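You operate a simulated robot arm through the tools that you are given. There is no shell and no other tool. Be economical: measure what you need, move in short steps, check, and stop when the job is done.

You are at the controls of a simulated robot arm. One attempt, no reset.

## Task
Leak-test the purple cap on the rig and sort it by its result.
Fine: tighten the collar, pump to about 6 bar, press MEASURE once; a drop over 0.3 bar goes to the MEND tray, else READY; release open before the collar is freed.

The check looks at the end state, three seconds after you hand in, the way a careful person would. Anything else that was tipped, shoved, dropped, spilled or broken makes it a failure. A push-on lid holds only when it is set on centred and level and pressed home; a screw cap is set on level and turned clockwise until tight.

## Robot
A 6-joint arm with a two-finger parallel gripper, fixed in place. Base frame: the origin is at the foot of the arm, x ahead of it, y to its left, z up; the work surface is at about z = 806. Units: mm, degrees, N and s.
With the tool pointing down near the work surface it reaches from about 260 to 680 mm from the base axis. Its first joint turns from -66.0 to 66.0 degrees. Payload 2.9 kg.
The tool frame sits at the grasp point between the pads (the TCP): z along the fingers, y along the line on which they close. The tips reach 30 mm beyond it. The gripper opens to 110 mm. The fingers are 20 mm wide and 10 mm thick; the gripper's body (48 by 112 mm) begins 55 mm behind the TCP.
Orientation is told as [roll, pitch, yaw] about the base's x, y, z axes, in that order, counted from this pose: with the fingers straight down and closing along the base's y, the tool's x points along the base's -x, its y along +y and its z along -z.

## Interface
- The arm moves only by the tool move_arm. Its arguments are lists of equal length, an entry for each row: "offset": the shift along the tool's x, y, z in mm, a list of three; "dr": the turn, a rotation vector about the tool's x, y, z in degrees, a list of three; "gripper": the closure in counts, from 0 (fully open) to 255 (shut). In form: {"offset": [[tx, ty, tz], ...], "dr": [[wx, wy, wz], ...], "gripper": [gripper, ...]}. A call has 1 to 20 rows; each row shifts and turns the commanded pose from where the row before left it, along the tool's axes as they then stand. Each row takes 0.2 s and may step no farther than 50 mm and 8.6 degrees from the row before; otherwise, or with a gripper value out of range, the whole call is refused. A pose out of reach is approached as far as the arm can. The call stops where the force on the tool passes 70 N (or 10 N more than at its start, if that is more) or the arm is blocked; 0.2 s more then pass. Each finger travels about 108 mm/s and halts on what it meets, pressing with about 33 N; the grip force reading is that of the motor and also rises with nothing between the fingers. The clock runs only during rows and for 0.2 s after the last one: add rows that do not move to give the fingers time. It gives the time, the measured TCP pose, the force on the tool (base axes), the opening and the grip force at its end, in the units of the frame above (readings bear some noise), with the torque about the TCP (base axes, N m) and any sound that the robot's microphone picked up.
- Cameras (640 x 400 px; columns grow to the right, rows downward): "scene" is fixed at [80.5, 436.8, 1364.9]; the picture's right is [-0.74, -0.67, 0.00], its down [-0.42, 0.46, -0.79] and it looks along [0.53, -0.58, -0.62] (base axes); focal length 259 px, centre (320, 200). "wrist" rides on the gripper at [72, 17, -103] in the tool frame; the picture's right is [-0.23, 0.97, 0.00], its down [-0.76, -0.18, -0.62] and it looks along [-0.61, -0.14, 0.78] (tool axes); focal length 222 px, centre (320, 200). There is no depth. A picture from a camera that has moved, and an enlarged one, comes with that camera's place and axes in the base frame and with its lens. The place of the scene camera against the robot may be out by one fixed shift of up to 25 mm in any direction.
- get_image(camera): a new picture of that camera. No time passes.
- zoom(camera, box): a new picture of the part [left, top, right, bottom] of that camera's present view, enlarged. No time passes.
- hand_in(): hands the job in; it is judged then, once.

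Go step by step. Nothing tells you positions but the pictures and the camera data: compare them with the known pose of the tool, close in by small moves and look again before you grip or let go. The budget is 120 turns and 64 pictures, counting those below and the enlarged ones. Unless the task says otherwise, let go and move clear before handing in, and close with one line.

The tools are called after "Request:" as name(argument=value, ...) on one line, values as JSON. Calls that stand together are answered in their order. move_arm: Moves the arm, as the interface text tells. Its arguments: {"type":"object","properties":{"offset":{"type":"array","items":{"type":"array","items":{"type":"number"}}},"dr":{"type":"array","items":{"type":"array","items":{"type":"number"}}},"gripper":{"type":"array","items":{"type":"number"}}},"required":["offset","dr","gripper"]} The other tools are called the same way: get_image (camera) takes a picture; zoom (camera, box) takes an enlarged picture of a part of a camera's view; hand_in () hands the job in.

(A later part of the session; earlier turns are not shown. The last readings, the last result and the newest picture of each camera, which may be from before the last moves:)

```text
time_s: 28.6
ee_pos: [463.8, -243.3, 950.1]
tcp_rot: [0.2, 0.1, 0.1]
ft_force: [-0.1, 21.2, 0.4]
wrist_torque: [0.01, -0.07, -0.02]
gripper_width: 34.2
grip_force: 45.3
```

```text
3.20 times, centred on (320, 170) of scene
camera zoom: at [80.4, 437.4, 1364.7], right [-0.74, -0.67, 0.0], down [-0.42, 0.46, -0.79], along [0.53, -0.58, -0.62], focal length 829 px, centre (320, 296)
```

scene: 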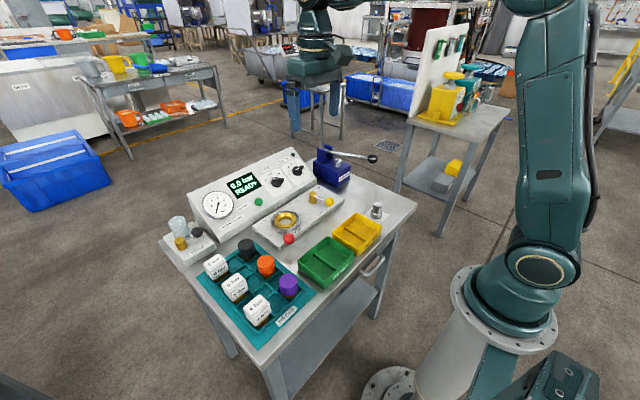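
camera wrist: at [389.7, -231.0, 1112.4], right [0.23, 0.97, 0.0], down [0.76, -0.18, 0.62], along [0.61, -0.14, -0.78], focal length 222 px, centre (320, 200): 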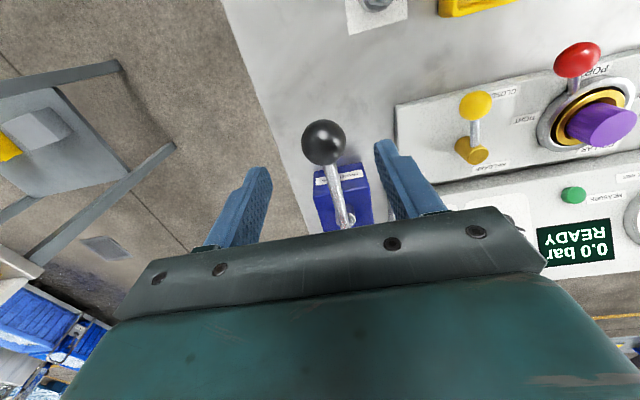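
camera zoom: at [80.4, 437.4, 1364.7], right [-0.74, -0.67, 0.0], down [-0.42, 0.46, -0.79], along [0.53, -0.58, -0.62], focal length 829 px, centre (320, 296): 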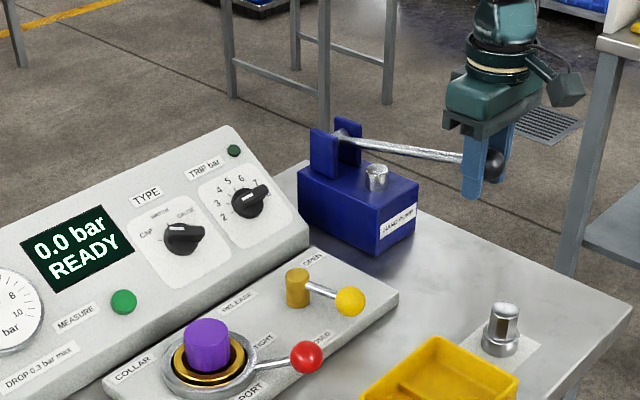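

The knob is held. I'll centre sideways and make a first downward stroke, watching force.

Request:
move_arm(offset=[[0, 2.5, 0], [0, 0, 8], [0, 0, 8], [0, 0, 8], [0, 0, 8], [0, 0, 8], [0, 0, 0]], dr=[[0, 0, 0], [0, 0, 0], [0, 0, 0], [0, 0, 0], [0, 0, 0], [0, 0, 0], [0, 0, 0]], gripper=[190, 190, 190, 190, 190, 190, 190])

Request:
zoom(camera="scene", box=[180, 110, 420, 250])

```text
time_s: 30.2
ee_pos: [462.0, -245.2, 912.1]
tcp_rot: [-0.1, 0.0, -0.3]
ft_force: [-21.3, -15.9, 8.5]
wrist_torque: [0.04, -0.87, 0.02]
gripper_width: 34.0
grip_force: 45.5
```

```text
2.67 times, centred on (300, 180) of scene
camera zoom: at [79.8, 436.5, 1365.1], right [-0.74, -0.67, 0.0], down [-0.42, 0.46, -0.79], along [0.53, -0.58, -0.62], focal length 691 px, centre (373, 253)
```

zoom: 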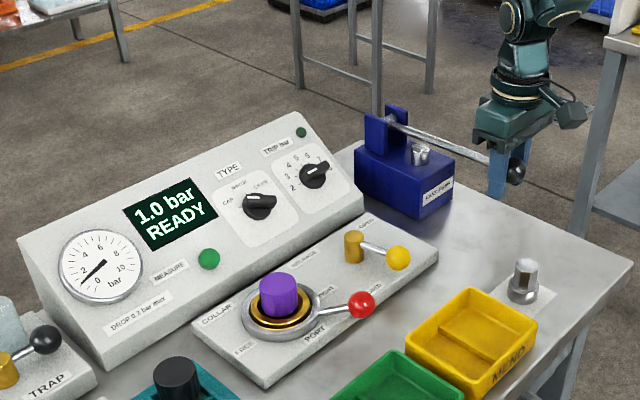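

One 38 mm stroke gave 1.0 bar, so the release is closed and the seal holds. I'll do two more up/down strokes and read again.

Request:
move_arm(offset=[[2, -1, 0], [-0.7, 0, -13.3], [-0.7, 0, -13.3], [-0.6, 0, -13.4], [0, 0, 0], [0.7, 0, 13.3], [0.7, 0, 13.3], [0.6, 0, 13.4], [0, 0, 0], [-0.7, 0, -13.3], [-0.7, 0, -13.3], [-0.6, 0, -13.4], [0, 0, 0], [0.7, 0, 13.3], [0.7, 0, 13.3], [0.6, 0, 13.4], [0, 0, 0]], dr=[[0, 0, 0], [0, 0, 0], [0, 0, 0], [0, 0, 0], [0, 0, 0], [0, 0, 0], [0, 0, 0], [0, 0, 0], [0, 0, 0], [0, 0, 0], [0, 0, 0], [0, 0, 0], [0, 0, 0], [0, 0, 0], [0, 0, 0], [0, 0, 0], [0, 0, 0]], gripper=[190, 190, 190, 190, 190, 190, 190, 190, 190, 190, 190, 190, 190, 190, 190, 190, 190])

Request:
zoom(camera="scene", box=[180, 110, 420, 250])

```text
time_s: 33.8
ee_pos: [461.5, -245.6, 911.9]
tcp_rot: [0.0, -0.1, -0.1]
ft_force: [-11.3, -7.6, 9.2]
wrist_torque: [0.0, -1.24, 0.04]
gripper_width: 34.2
grip_force: 45.2
```

```text
2.67 times, centred on (300, 180) of scene
camera zoom: at [80.0, 436.7, 1365.0], right [-0.74, -0.67, 0.0], down [-0.42, 0.46, -0.79], along [0.53, -0.58, -0.62], focal length 691 px, centre (373, 253)
```

zoom: 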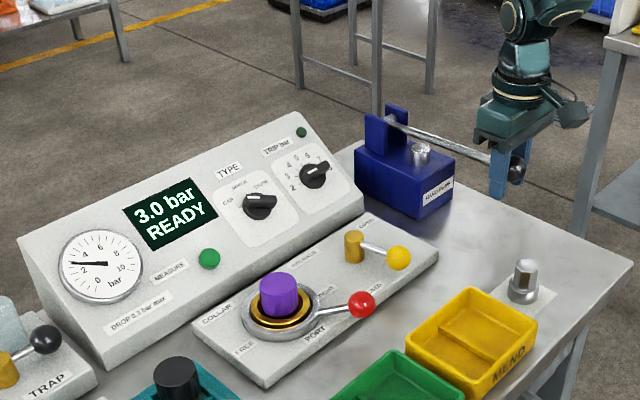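

That gives 3.0 bar at 1.0 bar per stroke. Three more strokes follow.

Request:
move_arm(offset=[[-0.7, 0, -13.3], [-0.7, 0, -13.3], [-0.6, 0, -13.4], [0, 0, 0], [0.7, 0, 13.3], [0.7, 0, 13.3], [0.6, 0, 13.4], [0, 0, 0], [-0.7, 0, -13.3], [-0.7, 0, -13.3], [-0.6, 0, -13.4], [0, 0, 0], [0.7, 0, 13.3], [0.7, 0, 13.3], [0.6, 0, 13.4], [0, 0, 0]], dr=[[0, 0, 0], [0, 0, 0], [0, 0, 0], [0, 0, 0], [0, 0, 0], [0, 0, 0], [0, 0, 0], [0, 0, 0], [0, 0, 0], [0, 0, 0], [0, 0, 0], [0, 0, 0], [0, 0, 0], [0, 0, 0], [0, 0, 0], [0, 0, 0]], gripper=[190, 190, 190, 190, 190, 190, 190, 190, 190, 190, 190, 190, 190, 190, 190, 190])

Request:
move_arm(offset=[[-0.7, 0, -13.3], [-0.7, 0, -13.3], [-0.6, 0, -13.4], [0, 0, 0], [0.7, 0, 13.3], [0.7, 0, 13.3], [0.6, 0, 13.4], [0, 0, 0]], dr=[[0, 0, 0], [0, 0, 0], [0, 0, 0], [0, 0, 0], [0, 0, 0], [0, 0, 0], [0, 0, 0], [0, 0, 0]], gripper=[190, 190, 190, 190, 190, 190, 190, 190])

Request:
zoom(camera="scene", box=[180, 110, 420, 250])

```text
time_s: 37.2
ee_pos: [460.5, -245.0, 912.0]
tcp_rot: [0.0, 0.0, 0.0]
ft_force: [-11.9, -16.8, 8.6]
wrist_torque: [0.05, -1.2, 0.03]
gripper_width: 34.0
grip_force: 45.4
```

```text
time_s: 39.0
ee_pos: [460.7, -245.7, 911.2]
tcp_rot: [0.1, 0.0, 0.1]
ft_force: [-1.3, -14.8, 4.3]
wrist_torque: [0.06, -0.14, 0.08]
gripper_width: 35.0
grip_force: 7.1
```

```text
2.67 times, centred on (300, 180) of scene
camera zoom: at [80.4, 436.5, 1365.0], right [-0.74, -0.67, 0.0], down [-0.42, 0.46, -0.79], along [0.53, -0.58, -0.62], focal length 691 px, centre (373, 253)
```

zoom: 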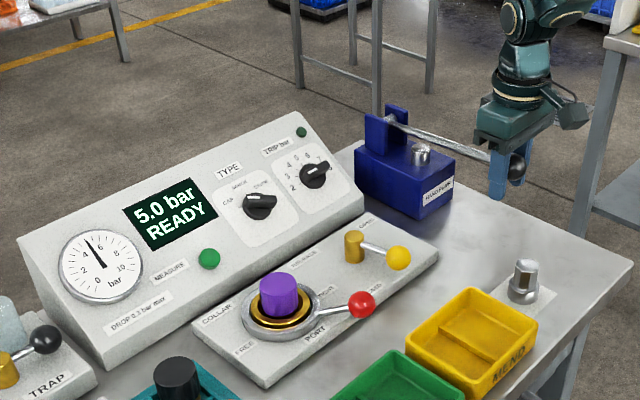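

It reads 5.0 bar; the grip slipped on the last upstroke. I'll re-grip and repeat one stroke.

Request:
move_arm(offset=[[0, 0, -1], [0, -1, 0], [0, 0, 0], [0, 0, 0]], dr=[[0, 0, 0], [0, 0, 0], [0, 0, 0], [0, 0, 0]], gripper=[150, 200, 200, 200])

Request:
move_arm(offset=[[-0.7, 0, -13.3], [-0.7, 0, -13.3], [-0.6, 0, -12.4], [0, 0, 0]], dr=[[0, 0, 0], [0, 0, 0], [0, 0, 0], [0, 0, 0]], gripper=[200, 200, 200, 200])

```text
time_s: 40.0
ee_pos: [460.5, -245.0, 914.5]
tcp_rot: [0.1, 0.0, -0.1]
ft_force: [7.9, -12.8, -2.8]
wrist_torque: [0.52, 0.91, -0.02]
gripper_width: 33.9
grip_force: 45.2
```

```text
time_s: 41.0
ee_pos: [463.6, -245.7, 954.2]
tcp_rot: [0.0, -0.1, -0.1]
ft_force: [-5.1, -14.8, -4.9]
wrist_torque: [0.04, -0.37, 0.05]
gripper_width: 33.9
grip_force: 44.8
```

Request:
move_arm(offset=[[0.7, 0, 13.3], [0.7, 0, 13.3], [0.6, 0, 13.4], [0, 0, 1], [0, 0, 0]], dr=[[0, 0, 0], [0, 0, 0], [0, 0, 0], [0, 0, 0], [0, 0, 0]], gripper=[200, 200, 200, 200, 200])

Request:
zoom(camera="scene", box=[180, 150, 340, 250])

```text
time_s: 42.2
ee_pos: [461.9, -245.3, 912.1]
tcp_rot: [-0.1, -0.2, 0.0]
ft_force: [-4.3, -11.9, 8.8]
wrist_torque: [-0.04, -1.16, 0.11]
gripper_width: 34.1
grip_force: 44.7
```

```text
4.00 times, centred on (260, 200) of scene
camera zoom: at [80.2, 436.6, 1365.0], right [-0.74, -0.67, 0.0], down [-0.42, 0.46, -0.79], along [0.53, -0.58, -0.62], focal length 1036 px, centre (560, 200)
```

zoom: 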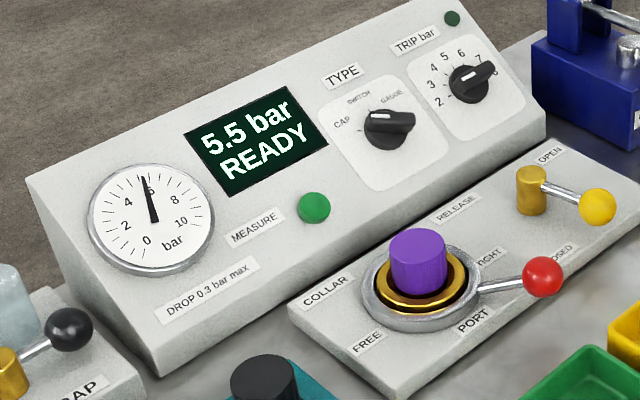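

It reads 5.5 bar, so about half a stroke is left. I'll do a 20 mm stroke.

Request:
move_arm(offset=[[-0.5, 0, -10.5], [-0.5, 0, -10.5], [0, 0, 0], [0.5, 0, 10.5], [0.5, 0, 10.5], [0, 0, 0]], dr=[[0, 0, 0], [0, 0, 0], [0, 0, 0], [0, 0, 0], [0, 0, 0], [0, 0, 0]], gripper=[200, 200, 200, 200, 200, 200])

Request:
zoom(camera="scene", box=[210, 160, 290, 210])

```text
time_s: 43.6
ee_pos: [461.8, -244.6, 910.7]
tcp_rot: [0.0, -0.1, 0.0]
ft_force: [-3.6, -5.5, 9.6]
wrist_torque: [-0.04, -1.23, 0.06]
gripper_width: 34.0
grip_force: 45.4
```

```text
8.00 times, centred on (250, 185) of scene
camera zoom: at [80.2, 436.7, 1364.9], right [-0.74, -0.67, 0.0], down [-0.42, 0.46, -0.79], along [0.53, -0.58, -0.62], focal length 2072 px, centre (880, 320)
```

zoom: 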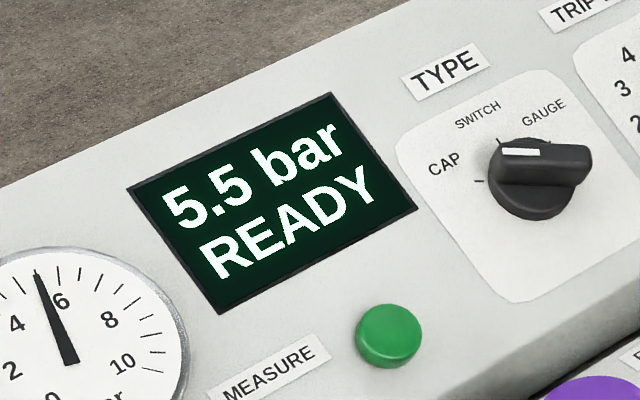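

A half stroke added nothing, so there is some dead travel. I'll try a 31 mm stroke.

Request:
move_arm(offset=[[-0.5, 0, -10.5], [-0.5, 0, -10.5], [-0.5, 0, -10], [0, 0, 0], [0.5, 0, 10.5], [0.5, 0, 10.5], [0.5, 0, 10], [0, 0, 0]], dr=[[0, 0, 0], [0, 0, 0], [0, 0, 0], [0, 0, 0], [0, 0, 0], [0, 0, 0], [0, 0, 0], [0, 0, 0]], gripper=[200, 200, 200, 200, 200, 200, 200, 200])

Request:
zoom(camera="scene", box=[210, 130, 410, 230])

```text
time_s: 45.4
ee_pos: [461.4, -244.5, 910.1]
tcp_rot: [0.1, 0.0, -0.1]
ft_force: [-3.9, -10.3, 8.9]
wrist_torque: [0.01, -1.11, 0.03]
gripper_width: 34.2
grip_force: 44.6
```

```text
3.20 times, centred on (310, 180) of scene
camera zoom: at [80.2, 436.6, 1365.0], right [-0.74, -0.67, 0.0], down [-0.42, 0.46, -0.79], along [0.53, -0.58, -0.62], focal length 829 px, centre (352, 264)
```

zoom: 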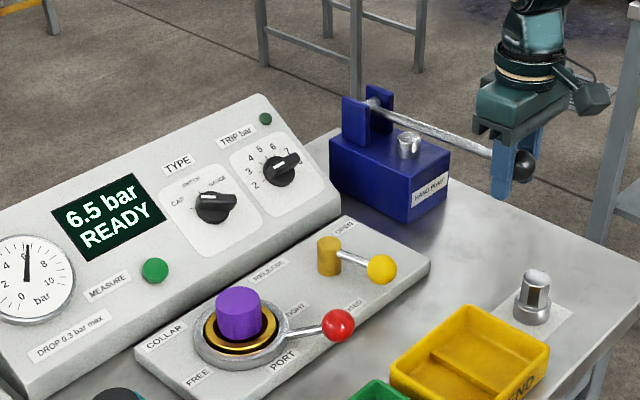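

It jumped to 6.5 bar, which is rather over 6, and MEASURE hasn't been pressed. I'll vent through the release lever and repump cleanly: raise and let go of the pump handle, then go above the release knob.

Request:
move_arm(offset=[[-0.7, 0, -13.3], [-0.7, 0, -13.3], [-0.6, 0, -13.4], [0, 0, 0], [0, 0, 0], [0, 0, 0], [0, 0, -40], [0, 0, -30], [-19, 43, 0], [-12, 43, 0], [-8, 44, 0], [0, 45, 0], [0, 0, 40], [0, 0, 50], [0, 0, 0]], dr=[[0, 0, 0], [0, 0, 0], [0, 0, 0], [0, 0, 0], [0, 0, 0], [0, 0, 0], [0, 0, 0], [0, 0, 0], [0, 0, 0], [0, 0, 0], [0, 0, 0], [0, 0, 0], [0, 0, 0], [0, 0, 0], [0, 0, 0]], gripper=[200, 200, 200, 200, 90, 90, 90, 90, 110, 120, 120, 120, 120, 120, 120])

Request:
get_image(camera="wrist")

```text
time_s: 48.6
ee_pos: [502.2, -71.0, 932.9]
tcp_rot: [0.0, 0.1, 0.0]
ft_force: [0.2, 0.6, 0.0]
wrist_torque: [-0.05, -0.03, 0.0]
gripper_width: 58.2
grip_force: 0.0
```

```text
15 pictures are left
camera wrist: at [430.3, -54.5, 1034.7], right [0.23, 0.97, 0.0], down [0.76, -0.18, 0.62], along [0.61, -0.14, -0.78], focal length 222 px, centre (320, 200)
```

wrist: 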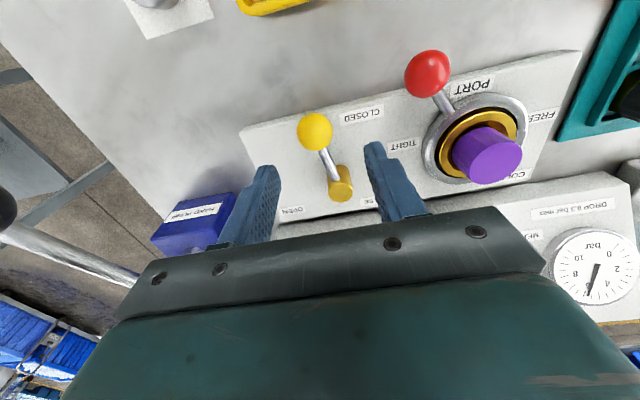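

The release knob is near (498, -74). I'll descend around it and grip it.

Request:
move_arm(offset=[[3.5, -3, 30], [0, 0, 34], [0, 0, 0], [0, 0, 0], [0, 0, 0]], dr=[[0, 0, 0], [0, 0, 0], [0, 0, 0], [0, 0, 0], [0, 0, 0]], gripper=[120, 120, 190, 190, 190])

```text
time_s: 49.8
ee_pos: [497.4, -75.6, 866.4]
tcp_rot: [-0.1, 0.0, -0.2]
ft_force: [-3.5, -14.2, -0.6]
wrist_torque: [-0.33, -0.18, -0.37]
gripper_width: 31.1
grip_force: 45.1
```

Request:
move_arm(offset=[[-2.9, -10, 0], [-4.5, -9.5, 0], [-5.9, -8.6, 0], [-7.2, -7.5, 0], [0, 0, 0]], dr=[[0, 0, 0], [0, 0, 0], [0, 0, 0], [0, 0, 0], [0, 0, 0]], gripper=[190, 190, 190, 190, 190])

Request:
zoom(camera="scene", box=[210, 140, 370, 240])

```text
time_s: 51.0
ee_pos: [516.4, -109.2, 867.4]
tcp_rot: [0.0, 0.1, -0.2]
ft_force: [-11.2, 0.6, 3.6]
wrist_torque: [0.03, 0.23, 0.5]
gripper_width: 31.3
grip_force: 44.6
```

```text
4.00 times, centred on (290, 190) of scene
camera zoom: at [80.2, 436.8, 1364.9], right [-0.74, -0.67, 0.0], down [-0.42, 0.46, -0.79], along [0.53, -0.58, -0.62], focal length 1036 px, centre (440, 240)
```

zoom: 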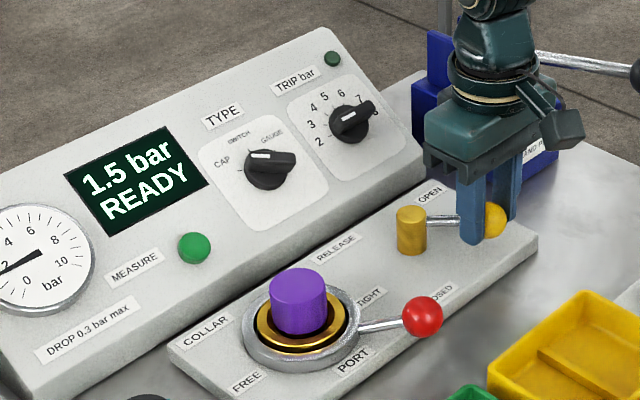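

It's venting (1.5 bar and falling). I'll wait a second for zero, then swing the lever back to CLOSED against its stop.

Request:
move_arm(offset=[[0, 0, 0], [0, 0, 0], [0, 0, 0], [0, 0, 0], [0, 0, 0], [0, 0, 0], [0, 0, 0], [7.2, 7.5, 0], [5.9, 8.6, 0], [4.5, 9.5, 0], [2.9, 10, 0], [0, 3, 0], [0, 0, 0]], dr=[[0, 0, 0], [0, 0, 0], [0, 0, 0], [0, 0, 0], [0, 0, 0], [0, 0, 0], [0, 0, 0], [0, 0, 0], [0, 0, 0], [0, 0, 0], [0, 0, 0], [0, 0, 0], [0, 0, 0]], gripper=[190, 190, 190, 190, 190, 190, 190, 190, 190, 190, 190, 190, 190])

```text
time_s: 53.8
ee_pos: [497.6, -74.9, 867.1]
tcp_rot: [-0.4, -0.1, -0.7]
ft_force: [2.9, -33.9, -9.5]
wrist_torque: [-0.61, -0.63, -0.02]
gripper_width: 30.9
grip_force: 44.7
```

The lever is firmly against the CLOSED stop. I'll release it and return above the pump knob.

Request:
move_arm(offset=[[0, -3, 0], [0, 0, 0], [0, 0, 0], [0, 0, -40], [0, 0, -50], [0, 0, -50], [10, -43, 0], [10, -43, 0], [10, -43, 0], [5, -42, 0], [0, 0, 0]], dr=[[0, 0, 0], [0, 0, 0], [0, 0, 0], [0, 0, 0], [0, 0, 0], [0, 0, 0], [0, 0, 0], [0, 0, 0], [0, 0, 0], [0, 0, 0], [0, 0, 0]], gripper=[190, 120, 120, 90, 90, 90, 90, 90, 90, 90, 90])

Request:
get_image(camera="wrist")

```text
time_s: 56.2
ee_pos: [463.0, -245.3, 1005.6]
tcp_rot: [0.0, -0.1, -0.1]
ft_force: [0.0, -0.6, -0.5]
wrist_torque: [0.03, -0.04, 0.0]
gripper_width: 71.2
grip_force: 0.1
```

```text
13 pictures are left
camera wrist: at [392.3, -229.0, 1109.2], right [0.23, 0.97, 0.0], down [0.76, -0.18, 0.62], along [0.61, -0.14, -0.78], focal length 222 px, centre (320, 200)
```

wrist: 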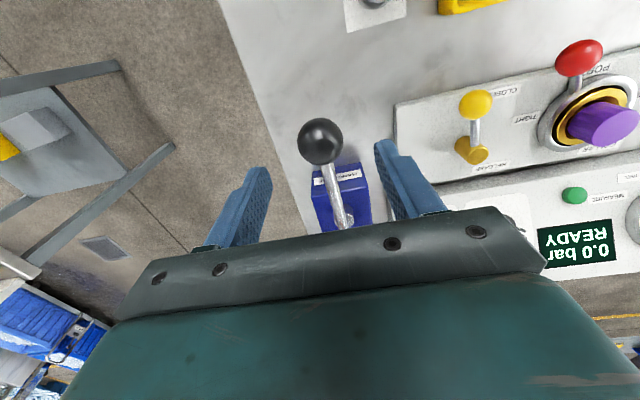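

It now shows 0.0 bar READY and the pump handle is up. I'll grip the knob and do clean full strokes.

Request:
move_arm(offset=[[0, 0, 30], [0, 0, 27], [0, 0, 0], [0, 0, 0], [0, 0, 0]], dr=[[0, 0, 0], [0, 0, 0], [0, 0, 0], [0, 0, 0], [0, 0, 0]], gripper=[90, 90, 200, 200, 200])

Request:
move_arm(offset=[[0.7, 0, 13.3], [0.7, 0, 13.3], [0.6, 0, 13.4], [0, 0, 0], [-0.7, 0, -13.3], [-0.7, 0, -13.3], [-0.6, 0, -13.4], [0, 0, 0], [0.7, 0, 13.3], [0.7, 0, 13.3], [0.6, 0, 13.4], [0, 0, 0], [-0.7, 0, -13.3], [-0.7, 0, -13.3], [-0.6, 0, -13.4], [0, 0, 0]], dr=[[0, 0, 0], [0, 0, 0], [0, 0, 0], [0, 0, 0], [0, 0, 0], [0, 0, 0], [0, 0, 0], [0, 0, 0], [0, 0, 0], [0, 0, 0], [0, 0, 0], [0, 0, 0], [0, 0, 0], [0, 0, 0], [0, 0, 0], [0, 0, 0]], gripper=[200, 200, 200, 200, 200, 200, 200, 200, 200, 200, 200, 200, 200, 200, 200, 200])

```text
time_s: 57.4
ee_pos: [463.7, -244.2, 951.8]
tcp_rot: [-0.1, 0.0, 0.0]
ft_force: [0.0, 1.9, -1.1]
wrist_torque: [-0.01, -0.15, 0.01]
gripper_width: 34.1
grip_force: 44.5
```

```text
time_s: 60.8
ee_pos: [465.1, -245.1, 948.5]
tcp_rot: [-0.1, -0.2, 0.0]
ft_force: [16.4, -27.3, -25.6]
wrist_torque: [0.26, 0.1, 0.19]
gripper_width: 33.9
grip_force: 45.3
```

The grip shifted slightly at the top stop. I'll re-seat it, then read the pressure.

Request:
move_arm(offset=[[0, 0, 0], [0, 0, 0], [0, 0, 0], [0, 0, 0]], dr=[[0, 0, 0], [0, 0, 0], [0, 0, 0], [0, 0, 0]], gripper=[150, 150, 200, 200])

Request:
zoom(camera="scene", box=[200, 100, 400, 225])

```text
time_s: 61.8
ee_pos: [465.2, -243.8, 951.0]
tcp_rot: [0.0, -0.1, -0.1]
ft_force: [1.0, -13.9, 0.0]
wrist_torque: [0.01, -0.16, 0.08]
gripper_width: 34.2
grip_force: 45.6
```

```text
3.20 times, centred on (300, 162) of scene
camera zoom: at [80.5, 436.4, 1365.0], right [-0.74, -0.67, 0.0], down [-0.42, 0.46, -0.79], along [0.53, -0.58, -0.62], focal length 829 px, centre (384, 320)
```

zoom: 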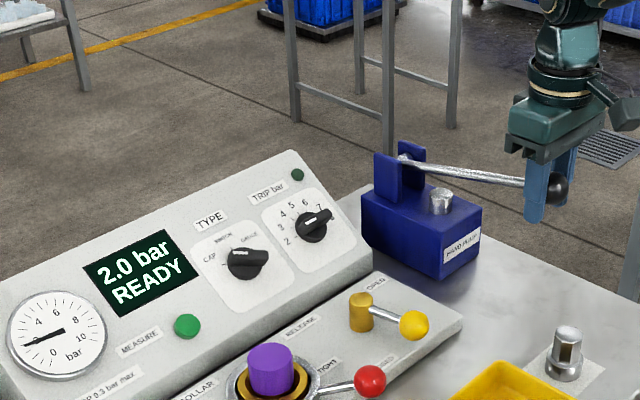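

2.0 bar after two full strokes. Two more, then re-seat the grip.

Request:
move_arm(offset=[[0.7, 0, 13.3], [0.7, 0, 13.3], [0.6, 0, 13.4], [0, 0, 0], [-0.7, 0, -13.3], [-0.7, 0, -13.3], [-0.6, 0, -13.4], [0, 0, 0], [0.7, 0, 13.3], [0.7, 0, 13.3], [0.6, 0, 13.4], [0, 0, 0], [-0.7, 0, -13.3], [-0.7, 0, -13.3], [-0.6, 0, -13.4], [0, 0, 0], [0, 0, 0], [0, 0, 0], [0, 0, 0]], dr=[[0, 0, 0], [0, 0, 0], [0, 0, 0], [0, 0, 0], [0, 0, 0], [0, 0, 0], [0, 0, 0], [0, 0, 0], [0, 0, 0], [0, 0, 0], [0, 0, 0], [0, 0, 0], [0, 0, 0], [0, 0, 0], [0, 0, 0], [0, 0, 0], [0, 0, 0], [0, 0, 0], [0, 0, 0]], gripper=[200, 200, 200, 200, 200, 200, 200, 200, 200, 200, 200, 200, 200, 200, 200, 200, 150, 200, 200])

Request:
move_arm(offset=[[0.7, 0, 13.3], [0.7, 0, 13.3], [0.6, 0, 13.4], [0, 0, 0], [-0.7, 0, -13.3], [-0.7, 0, -13.3], [-0.6, 0, -13.4], [0, 0, 0], [0.7, 0, 13.3], [0.7, 0, 13.3], [0.6, 0, 13.4], [0, 0, 0]], dr=[[0, 0, 0], [0, 0, 0], [0, 0, 0], [0, 0, 0], [0, 0, 0], [0, 0, 0], [0, 0, 0], [0, 0, 0], [0, 0, 0], [0, 0, 0], [0, 0, 0], [0, 0, 0]], gripper=[200, 200, 200, 200, 200, 200, 200, 200, 200, 200, 200, 200])

Request:
zoom(camera="scene", box=[200, 100, 400, 225])

```text
time_s: 65.8
ee_pos: [463.8, -245.3, 950.4]
tcp_rot: [-0.1, -0.1, -0.1]
ft_force: [2.0, -11.6, -1.2]
wrist_torque: [0.04, -0.13, 0.08]
gripper_width: 34.0
grip_force: 45.2
```

```text
time_s: 68.4
ee_pos: [460.2, -244.9, 909.9]
tcp_rot: [0.0, 0.0, -0.1]
ft_force: [-5.3, -11.9, 9.9]
wrist_torque: [0.03, -1.2, 0.02]
gripper_width: 34.1
grip_force: 45.5
```

```text
3.20 times, centred on (300, 162) of scene
camera zoom: at [80.2, 436.6, 1365.0], right [-0.74, -0.67, 0.0], down [-0.42, 0.46, -0.79], along [0.53, -0.58, -0.62], focal length 829 px, centre (384, 320)
```

zoom: 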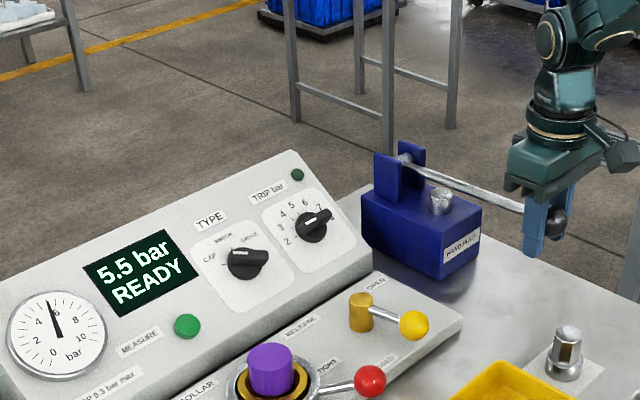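

Reading 5.5 bar. It seems to move in 0.5 steps with travel, so I'll add a short ~20 mm stroke and read.

Request:
move_arm(offset=[[-0.5, 0, -10.5], [-0.5, 0, -10.5], [0, 0, 0], [0.5, 0, 10.5], [0.5, 0, 10.5], [0, 0, 0]], dr=[[0, 0, 0], [0, 0, 0], [0, 0, 0], [0, 0, 0], [0, 0, 0], [0, 0, 0]], gripper=[200, 200, 200, 200, 200, 200])

Request:
zoom(camera="scene", box=[200, 150, 300, 225])

```text
time_s: 69.8
ee_pos: [461.9, -244.9, 911.2]
tcp_rot: [-0.1, -0.3, 0.0]
ft_force: [-6.5, -18.5, 9.8]
wrist_torque: [0.05, -1.22, 0.08]
gripper_width: 33.8
grip_force: 45.1
```

```text
5.33 times, centred on (250, 188) of scene
camera zoom: at [80.1, 436.4, 1365.0], right [-0.74, -0.67, 0.0], down [-0.42, 0.46, -0.79], along [0.53, -0.58, -0.62], focal length 1381 px, centre (693, 267)
```

zoom: 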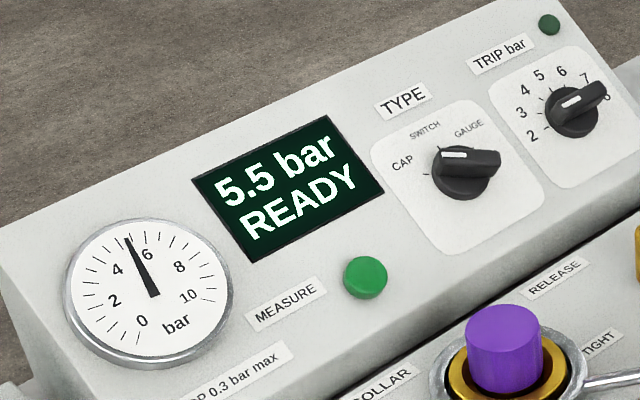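

No change. I'll try a slightly longer 26 mm stroke for the remaining half bar.

Request:
move_arm(offset=[[-0.5, 0, -10], [-0.5, 0, -10], [-0.3, 0, -6], [0, 0, 0], [0.5, 0, 10], [0.5, 0, 10], [0.3, 0, 6], [0, 0, 0]], dr=[[0, 0, 0], [0, 0, 0], [0, 0, 0], [0, 0, 0], [0, 0, 0], [0, 0, 0], [0, 0, 0], [0, 0, 0]], gripper=[200, 200, 200, 200, 200, 200, 200, 200])

Request:
zoom(camera="scene", box=[200, 150, 300, 225])

```text
time_s: 71.6
ee_pos: [461.0, -245.8, 910.7]
tcp_rot: [0.0, -0.1, 0.0]
ft_force: [-7.5, -15.5, 9.4]
wrist_torque: [0.03, -1.19, 0.07]
gripper_width: 34.1
grip_force: 45.1
```

```text
5.33 times, centred on (250, 188) of scene
camera zoom: at [80.1, 436.5, 1365.0], right [-0.74, -0.67, 0.0], down [-0.42, 0.46, -0.79], along [0.53, -0.58, -0.62], focal length 1381 px, centre (693, 267)
```

zoom: 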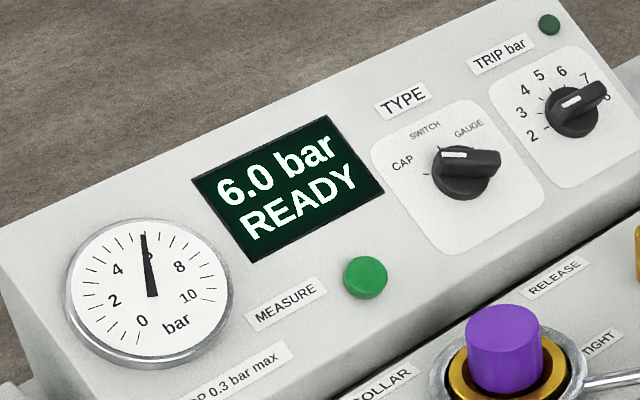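

Exactly 6.0 bar. I'll let go of the pump handle, rise, travel over to the MEASURE button (estimated (668, 87, 852) on a ~30° sloped panel), close the fingers and tilt to match the panel.

Request:
move_arm(offset=[[0, 0, 0], [0, 0, 0], [0, 0, -50], [0, 0, -50], [0, 0, -50], [-19, 41.5, 0], [-19, 41.5, 0], [-19, 41.5, 0], [-19, 41.5, 0], [-19, 41.5, 0], [-19, 41.5, 0], [-19, 41.5, 0], [-19, 41.5, 0], [0, 0, 50], [0, 0, 0], [0, 0, 0], [0, 0, 0], [0, 0, 0], [0, 0, 0]], dr=[[0, 0, 0], [0, 0, 0], [0, 0, 0], [0, 0, 0], [0, 0, 0], [0, 0, 0], [0, 0, 0], [0, 0, 0], [0, 0, 0], [0, 0, 0], [0, 0, 0], [0, 0, 0], [0, 0, 0], [0, 0, 0], [0, -7.5, 0], [0, -7.5, 0], [0, -7.5, 0], [0, -7.5, 0], [0, 0, 0]], gripper=[100, 80, 80, 80, 80, 150, 200, 255, 255, 255, 255, 255, 255, 255, 255, 255, 255, 255, 255])

Request:
get_image(camera="wrist")

```text
time_s: 75.6
ee_pos: [612.9, 88.1, 1011.1]
tcp_rot: [-0.1, -30.1, 0.0]
ft_force: [0.3, 1.1, -0.5]
wrist_torque: [-0.01, 0.01, -0.03]
gripper_width: 0.1
grip_force: 32.5
```

```text
8 pictures are left
camera wrist: at [499.6, 105.5, 1062.6], right [0.2, 0.97, 0.11], down [0.35, -0.18, 0.92], along [0.92, -0.14, -0.37], focal length 222 px, centre (320, 200)
```

wrist: 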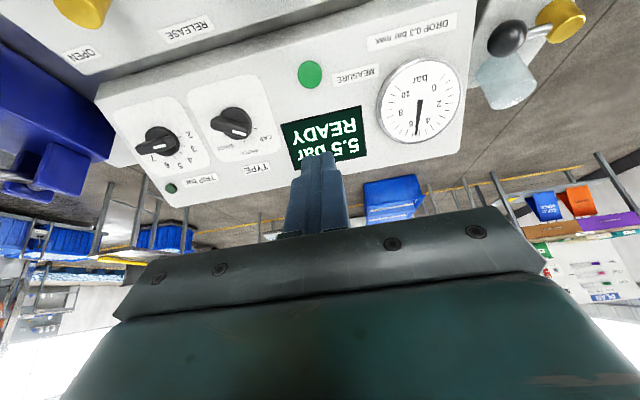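

The display shows 5.5 now, so pressure is slowly falling; the button is at (667, 86.5, 852). I'll line the fingertip up along the panel's normal and advance to it.

Request:
move_arm(offset=[[16.3, -0.8, 37.3], [16.4, -0.8, 37.3], [0, 0, 25], [0, 0, 20], [0, 0, 6], [0, 0, 4], [0, 0, 3], [0, 0, 0]], dr=[[0, 0, 0], [0, 0, 0], [0, 0, 0], [0, 0, 0], [0, 0, 0], [0, 0, 0], [0, 0, 0], [0, 0, 0]], gripper=[255, 255, 255, 255, 255, 255, 255, 255])

```text
time_s: 77.4
ee_pos: [652.0, 86.8, 881.0]
tcp_rot: [0.0, -30.0, 0.1]
ft_force: [-22.0, -0.5, 21.4]
wrist_torque: [-0.04, -0.05, 0.04]
gripper_width: 0.0
grip_force: 33.0
heard: click
```

A click was heard. I'll back off along the same line and read the display.

Request:
move_arm(offset=[[0, 0, -30], [0, 0, -40], [0, 0, -40], [0, 0, 0], [0, 0, 0], [0, 0, 0], [0, 0, 0], [0, 0, 0], [0, 0, 0], [0, 0, 0], [0, 0, 0], [0, 0, 0], [0, 0, 0], [0, 0, 0], [0, 0, 0], [0, 0, 0]], dr=[[0, 0, 0], [0, 0, 0], [0, 0, 0], [0, 0, 0], [0, 0, 0], [0, 0, 0], [0, 0, 0], [0, 0, 0], [0, 0, 0], [0, 0, 0], [0, 0, 0], [0, 0, 0], [0, 0, 0], [0, 0, 0], [0, 0, 0], [0, 0, 0]], gripper=[255, 255, 255, 255, 255, 255, 255, 255, 255, 255, 255, 255, 255, 255, 255, 255])

Request:
get_image(camera="wrist")

```text
time_s: 80.8
ee_pos: [597.4, 87.4, 974.5]
tcp_rot: [0.0, -30.0, 0.0]
ft_force: [0.7, -0.2, 0.0]
wrist_torque: [0.02, 0.03, 0.0]
gripper_width: 0.1
grip_force: 33.0
```

```text
7 pictures are left
camera wrist: at [484.0, 104.6, 1026.9], right [0.2, 0.97, 0.11], down [0.35, -0.18, 0.92], along [0.92, -0.14, -0.37], focal length 222 px, centre (320, 200)
```

wrist: 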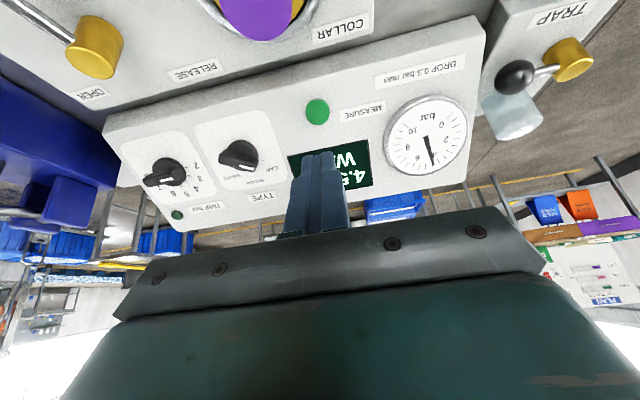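

It's measuring (WAIT, pressure about 4.5). I'll straighten the tool and move above the release knob while it finishes, then read.

Request:
move_arm(offset=[[0, 0, -15], [0, 0, -15], [0, 0, 0], [0, 0, 0], [24.8, -40.8, 0], [24.8, -40.8, 0], [24.8, -40.8, 0], [24.8, -40.8, 0], [0, 0, 35], [0, 0, 35], [0, 0, 0], [0, 0, 0], [0, 0, 0], [0, 0, 0], [0, 0, 0], [0, 0, 0], [0, 0, 0], [0, 0, 0]], dr=[[0, 7.5, 0], [0, 7.5, 0], [0, 7.5, 0], [0, 7.5, 0], [0, 0, 0], [0, 0, 0], [0, 0, 0], [0, 0, 0], [0, 0, 0], [0, 0, 0], [0, 0, 0], [0, 0, 0], [0, 0, 0], [0, 0, 0], [0, 0, 0], [0, 0, 0], [0, 0, 0], [0, 0, 0]], gripper=[255, 255, 255, 255, 120, 120, 120, 120, 120, 120, 120, 120, 120, 120, 120, 120, 120, 120])

Request:
zoom(camera="scene", box=[190, 150, 390, 275])

```text
time_s: 84.6
ee_pos: [484.4, -76.7, 929.2]
tcp_rot: [0.0, 0.0, 0.0]
ft_force: [1.0, 0.1, -0.4]
wrist_torque: [0.0, -0.03, 0.01]
gripper_width: 58.3
grip_force: 0.0
```

```text
3.20 times, centred on (290, 212) of scene
camera zoom: at [80.5, 436.8, 1364.9], right [-0.74, -0.67, 0.0], down [-0.42, 0.46, -0.79], along [0.53, -0.58, -0.62], focal length 829 px, centre (416, 160)
```

zoom: 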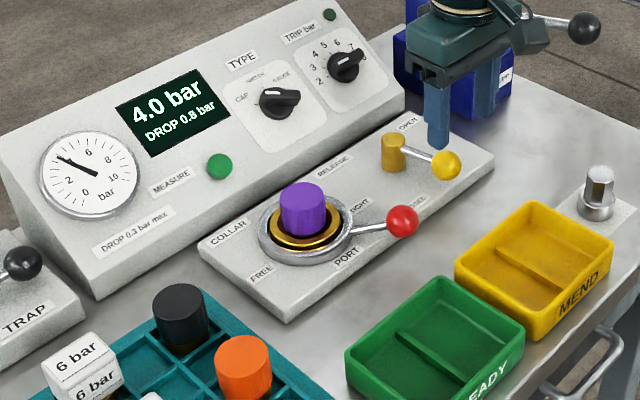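

DROP 0.8 bar is over 0.3, so the cap goes to the MEND (yellow) tray. First I open the release: move over the knob, grip it and swing it to OPEN.

Request:
move_arm(offset=[[-13, 1, 30], [0, 0, 33], [0, 0, 0], [0, 0, 0], [0, 0, 0]], dr=[[0, 0, 0], [0, 0, 0], [0, 0, 0], [0, 0, 0], [0, 0, 0]], gripper=[120, 120, 190, 190, 190])

Request:
move_arm(offset=[[-2.9, -10, 0], [-4.5, -9.5, 0], [-5.9, -8.6, 0], [-7.2, -7.5, 0], [-8.3, -6.4, 0], [-9.2, -5, 0], [0, 0, 0]], dr=[[0, 0, 0], [0, 0, 0], [0, 0, 0], [0, 0, 0], [0, 0, 0], [0, 0, 0], [0, 0, 0]], gripper=[190, 190, 190, 190, 190, 190, 190])

```text
time_s: 85.8
ee_pos: [497.4, -76.5, 866.6]
tcp_rot: [0.1, 0.1, 0.0]
ft_force: [-0.6, 0.5, 0.0]
wrist_torque: [-0.01, 0.06, 0.05]
gripper_width: 31.0
grip_force: 45.2
```

```text
time_s: 87.4
ee_pos: [536.4, -124.3, 869.5]
tcp_rot: [-0.3, -0.2, -0.4]
ft_force: [-3.8, -15.1, -4.3]
wrist_torque: [-0.21, 0.03, -0.22]
gripper_width: 35.5
grip_force: 7.8
```

The rod is starting to wedge against the finger at this angle. I'll let go, rise, and finish the swing by pushing the knob in +x with closed fingers.

Request:
move_arm(offset=[[0, 0, 0], [0, 0, 0], [0, 0, -40], [0, 0, -20], [17, 0, 0], [17, 0, 0], [0, 0, 0], [0, 0, 0], [0, 0, 0]], dr=[[0, 0, 0], [0, 0, 0], [0, 0, 0], [0, 0, 0], [0, 0, 0], [0, 0, 0], [0, 0, 0], [0, 0, 0], [0, 0, 0]], gripper=[120, 110, 110, 110, 255, 255, 255, 255, 255])

Request:
get_image(camera="wrist")

```text
time_s: 89.4
ee_pos: [500.8, -123.6, 927.1]
tcp_rot: [0.1, 0.0, 0.1]
ft_force: [-0.3, 0.0, -0.3]
wrist_torque: [0.04, -0.01, 0.02]
gripper_width: 0.2
grip_force: 33.0
```

```text
5 pictures are left
camera wrist: at [429.5, -105.6, 1029.8], right [0.23, 0.97, 0.0], down [0.76, -0.18, 0.62], along [0.61, -0.14, -0.78], focal length 222 px, centre (320, 200)
```

wrist: 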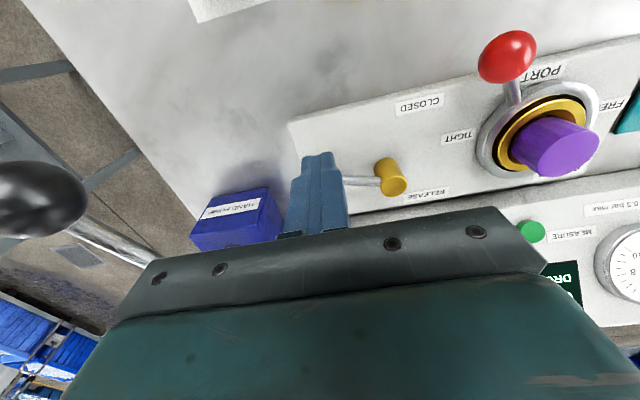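

The lever is already close to the OPEN end. I'll descend on its near side and nudge it to the stop.

Request:
move_arm(offset=[[0, -8, 30], [0, 0, 28], [-10, 0, 0], [-6, 0, 0], [-4, 0, 0], [-4, 0, 0], [-3, 0, 0], [0, 0, 0]], dr=[[0, 0, 0], [0, 0, 0], [0, 0, 0], [0, 0, 0], [0, 0, 0], [0, 0, 0], [0, 0, 0], [0, 0, 0]], gripper=[255, 255, 255, 255, 255, 255, 255, 255])

```text
time_s: 91.2
ee_pos: [529.3, -131.2, 869.7]
tcp_rot: [-0.1, 0.0, 0.1]
ft_force: [-0.4, -0.1, -0.1]
wrist_torque: [-0.04, -0.01, 0.01]
gripper_width: 0.1
grip_force: 32.8
```

Request:
move_arm(offset=[[-3, 0, 0], [-3, 0, 0], [-3, 0, 0], [0, 0, 0]], dr=[[0, 0, 0], [0, 0, 0], [0, 0, 0], [0, 0, 0]], gripper=[255, 255, 255, 255])

```text
time_s: 92.2
ee_pos: [536.3, -129.7, 869.9]
tcp_rot: [0.0, -0.1, 0.1]
ft_force: [-0.3, 0.2, -0.8]
wrist_torque: [0.0, 0.0, -0.02]
gripper_width: 0.0
grip_force: 32.9
```

Request:
move_arm(offset=[[-3, 0, 0], [-3, 0, 0], [-3, 0, 0], [-3, 0, 0], [0, 0, 0]], dr=[[0, 0, 0], [0, 0, 0], [0, 0, 0], [0, 0, 0], [0, 0, 0]], gripper=[255, 255, 255, 255, 255])

Request:
zoom(camera="scene", box=[190, 140, 370, 252])

```text
time_s: 93.4
ee_pos: [541.0, -131.1, 868.6]
tcp_rot: [0.3, 1.4, -0.3]
ft_force: [-54.4, -8.2, 21.3]
wrist_torque: [-0.16, 0.88, -0.06]
gripper_width: 0.1
grip_force: 32.9
```

```text
3.56 times, centred on (280, 196) of scene
camera zoom: at [78.9, 436.7, 1365.0], right [-0.74, -0.67, 0.0], down [-0.42, 0.46, -0.79], along [0.53, -0.58, -0.62], focal length 921 px, centre (462, 214)
```

zoom: 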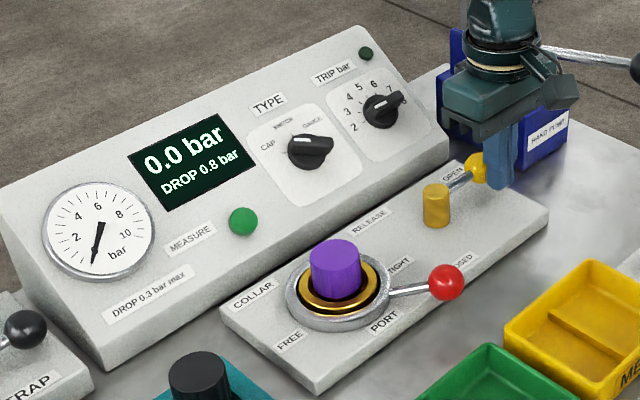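

0.0 bar and the lever is at the OPEN stop, DROP 0.8 recorded. Now I back off, rise, and go to the red collar knob near (480, 13).

Request:
move_arm(offset=[[12, 0, 0], [12, 0, 0], [0, 0, -45], [0, 0, -45], [11, 36, 0], [11, 36, 0], [11, 36, 0], [11, 35.5, 0], [0, 0, 30], [0, 0, 0]], dr=[[0, 0, 0], [0, 0, 0], [0, 0, 0], [0, 0, 0], [0, 0, 0], [0, 0, 0], [0, 0, 0], [0, 0, 0], [0, 0, 0], [0, 0, 0]], gripper=[255, 255, 255, 255, 120, 120, 120, 120, 120, 120])

Request:
get_image(camera="wrist")

```text
time_s: 95.6
ee_pos: [482.3, 12.5, 929.8]
tcp_rot: [0.0, 0.0, 0.0]
ft_force: [-0.3, 0.0, -0.5]
wrist_torque: [0.01, 0.0, 0.0]
gripper_width: 58.1
grip_force: 0.0
```

```text
3 pictures are left
camera wrist: at [409.6, 29.7, 1032.3], right [0.23, 0.97, 0.0], down [0.76, -0.18, 0.62], along [0.61, -0.14, -0.78], focal length 222 px, centre (320, 200)
```

wrist: 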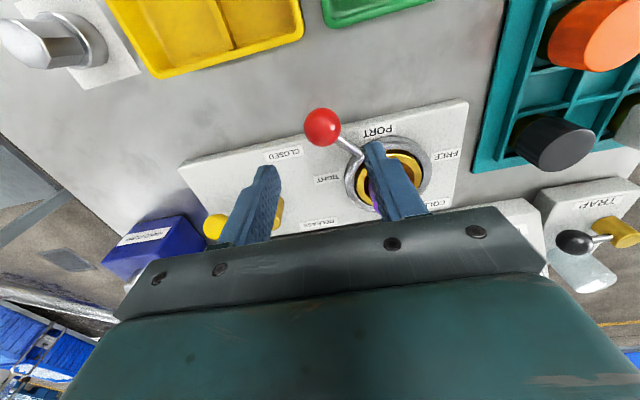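

The red knob is around (477, 15). I'll descend to straddle it and sweep it back along its arc to FREE.

Request:
move_arm(offset=[[5, 2, 34], [0, 0, 33], [0, 0, 0], [0, 0, 0], [7.3, 11.2, 0], [5.7, 12, 0], [3.8, 12.8, 0], [2.1, 13.2, 0], [0.3, 13.3, 0], [0, 0, 0]], dr=[[0, 0, 0], [0, 0, 0], [0, 0, 0], [0, 0, 0], [0, 0, 0], [0, 0, 0], [0, 0, 0], [0, 0, 0], [0, 0, 0], [0, 0, 0]], gripper=[130, 130, 165, 165, 165, 165, 165, 165, 165, 165])

```text
time_s: 97.8
ee_pos: [457.0, 77.0, 862.5]
tcp_rot: [0.0, 0.1, 0.0]
ft_force: [0.7, 1.4, 0.2]
wrist_torque: [-0.01, 0.0, -0.02]
gripper_width: 38.8
grip_force: 0.0
```

Request:
move_arm(offset=[[-2.7, 13.2, 0], [-4.4, 12.9, 0], [-5.2, 12.3, 0], [-6.7, 11.2, 0], [-3.5, 5, 0], [0, 0, 0]], dr=[[0, 0, 0], [0, 0, 0], [0, 0, 0], [0, 0, 0], [0, 0, 0], [0, 0, 0]], gripper=[165, 165, 165, 165, 165, 165])

```text
time_s: 99.2
ee_pos: [479.4, 130.9, 863.4]
tcp_rot: [-0.2, 0.2, -0.1]
ft_force: [-4.1, -10.4, 1.2]
wrist_torque: [-0.21, 0.09, -0.1]
gripper_width: 44.0
grip_force: 5.9
```

The collar is at its FREE stop. I'll back off, rise, and move above the cap.

Request:
move_arm(offset=[[3, -6, 0], [0, 0, -30], [0, 0, -40], [0, 0, -30], [-27, -19.5, 0], [-27, -19.5, 0], [-26, -19, 0], [0, 0, 0]], dr=[[0, 0, 0], [0, 0, 0], [0, 0, 0], [0, 0, 0], [0, 0, 0], [0, 0, 0], [0, 0, 0], [0, 0, 0]], gripper=[140, 120, 120, 120, 140, 140, 140, 140])

Request:
move_arm(offset=[[0, 0, 0]], dr=[[0, 0, 0]], gripper=[140])

Request:
move_arm(offset=[[0, 0, 0]], dr=[[0, 0, 0]], gripper=[140])

```text
time_s: 101.0
ee_pos: [556.1, 65.1, 963.5]
tcp_rot: [-0.1, 0.1, 0.1]
ft_force: [-0.2, 0.4, -0.2]
wrist_torque: [0.0, -0.01, -0.01]
gripper_width: 49.6
grip_force: 0.0
```

```text
time_s: 101.4
ee_pos: [556.6, 65.4, 963.8]
tcp_rot: [0.0, 0.1, 0.0]
ft_force: [-0.1, -0.2, -0.4]
wrist_torque: [0.0, 0.0, 0.0]
gripper_width: 49.7
grip_force: 0.1
```

```text
time_s: 101.8
ee_pos: [556.3, 65.0, 962.6]
tcp_rot: [0.0, 0.0, 0.0]
ft_force: [-0.7, 0.2, -0.2]
wrist_torque: [-0.01, -0.01, -0.01]
gripper_width: 49.5
grip_force: 0.1
```

I'm 4.5 mm short in y of the seat axis (556, 69.6). I'll correct, descend and grip the cap.

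Request:
move_arm(offset=[[0, 4.4, 0], [0, 0, 40], [0, 0, 30], [0, 0, 17], [0, 0, 0], [0, 0, 0], [0, 0, 0], [0, 0, 0]], dr=[[0, 0, 0], [0, 0, 0], [0, 0, 0], [0, 0, 0], [0, 0, 0], [0, 0, 0], [0, 0, 0], [0, 0, 0]], gripper=[140, 140, 140, 140, 140, 200, 200, 200])

```text
time_s: 103.6
ee_pos: [556.7, 71.5, 876.1]
tcp_rot: [-0.2, 0.1, 0.0]
ft_force: [-1.1, -7.9, -1.0]
wrist_torque: [-0.4, 0.0, -0.09]
gripper_width: 40.8
grip_force: 32.8
```

Gripped at 40.8 mm with little side force. I'll lift gently and watch the force.

Request:
move_arm(offset=[[0, -0.5, -5], [0, 0, -8], [0, 0, -12], [0, 0, -25], [0, 0, -40], [0, 0, -20], [0, 0, 0]], dr=[[0, 0, 0], [0, 0, 0], [0, 0, 0], [0, 0, 0], [0, 0, 0], [0, 0, 0], [0, 0, 0]], gripper=[200, 200, 200, 200, 200, 200, 200])

```text
time_s: 105.2
ee_pos: [555.9, 72.8, 987.9]
tcp_rot: [0.0, -0.1, 0.0]
ft_force: [-0.3, -0.6, -1.2]
wrist_torque: [0.0, 0.01, -0.03]
gripper_width: 40.8
grip_force: 33.2
```

The cap is out and in hand. I'll carry it over the yellow MEND tray, turning the gripper 90° so the fingers lie along the tray's compartment, and look.

Request:
move_arm(offset=[[38, -17, 0], [38, -17, 0], [38, -17, 0], [38, -17, 0], [38, -17, 0], [0, 0, 0], [0, 0, 0], [0, 0, 0], [0, 0, 0], [0, 0, 0], [0, 0, 0], [0, 0, 0], [0, 0, 0], [0, 0, 0], [0, 0, 0], [0, 0, 0], [0, 0, 35], [0, 0, 0]], dr=[[0, 0, 0], [0, 0, 0], [0, 0, 0], [0, 0, 0], [0, 0, 0], [0, 0, 8.18], [0, 0, 8.18], [0, 0, 8.18], [0, 0, 8.18], [0, 0, 8.18], [0, 0, 8.18], [0, 0, 8.18], [0, 0, 8.18], [0, 0, 8.18], [0, 0, 8.18], [0, 0, 8.2], [0, 0, 0], [0, 0, 0]], gripper=[200, 200, 200, 200, 200, 200, 200, 200, 200, 200, 200, 200, 200, 200, 200, 200, 200, 200])

Request:
get_image(camera="wrist")

```text
time_s: 109.0
ee_pos: [365.9, -14.6, 949.7]
tcp_rot: [0.0, 0.0, -90.0]
ft_force: [-0.2, -0.9, -1.3]
wrist_torque: [-0.02, 0.0, 0.0]
gripper_width: 40.7
grip_force: 33.0
```

```text
2 pictures are left
camera wrist: at [383.5, 57.8, 1053.2], right [0.97, -0.23, 0.0], down [-0.18, -0.76, 0.62], along [-0.14, -0.61, -0.78], focal length 222 px, centre (320, 200)
```

wrist: 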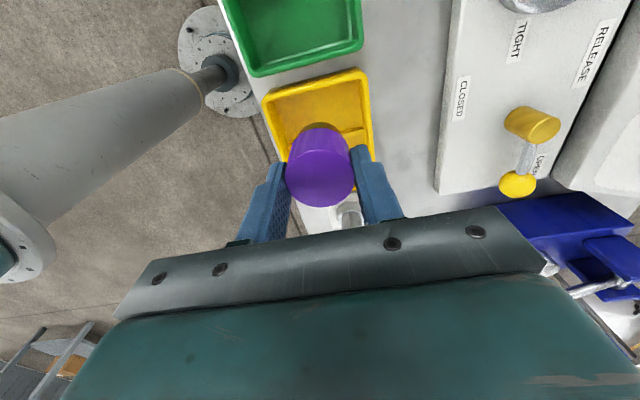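

The gripper sits over the +y compartment of the yellow tray (centre about (368, -14)), clear of its divider. I'll lower it to just above the floor, then creep to contact.

Request:
move_arm(offset=[[0, 2, 35], [0, 0, 30], [0, 0, 10], [0, 0, 0]], dr=[[0, 0, 0], [0, 0, 0], [0, 0, 0], [0, 0, 0]], gripper=[200, 200, 200, 200])

Request:
move_arm(offset=[[0, 0, 2], [0, 0, 2], [0, 0, 2], [0, 0, 0]], dr=[[0, 0, 0], [0, 0, 0], [0, 0, 0], [0, 0, 0]], gripper=[200, 200, 200, 200])

```text
time_s: 110.0
ee_pos: [367.0, -13.3, 875.3]
tcp_rot: [0.0, 0.1, -90.0]
ft_force: [0.1, 0.1, -1.6]
wrist_torque: [0.0, -0.02, 0.01]
gripper_width: 40.4
grip_force: 32.9
```

```text
time_s: 111.0
ee_pos: [368.7, -12.5, 869.3]
tcp_rot: [0.0, 0.0, -90.0]
ft_force: [0.3, -0.6, -1.1]
wrist_torque: [-0.02, 0.01, 0.01]
gripper_width: 40.6
grip_force: 32.9
```

Request:
move_arm(offset=[[0, 0, 1.5], [0, 0, 1.5], [0, 0, 0]], dr=[[0, 0, 0], [0, 0, 0], [0, 0, 0]], gripper=[200, 200, 200])

Request:
move_arm(offset=[[0, 0, 1.5], [0, 0, 0]], dr=[[0, 0, 0], [0, 0, 0]], gripper=[200, 200])

```text
time_s: 111.8
ee_pos: [370.2, -13.4, 866.6]
tcp_rot: [0.0, 0.1, -90.0]
ft_force: [-0.1, -0.6, -1.0]
wrist_torque: [0.01, -0.04, 0.0]
gripper_width: 40.7
grip_force: 32.8
```

```text
time_s: 112.4
ee_pos: [368.2, -13.2, 865.3]
tcp_rot: [0.0, -0.1, -90.1]
ft_force: [0.2, 0.2, -1.0]
wrist_torque: [-0.02, 0.01, 0.02]
gripper_width: 40.6
grip_force: 33.1
```

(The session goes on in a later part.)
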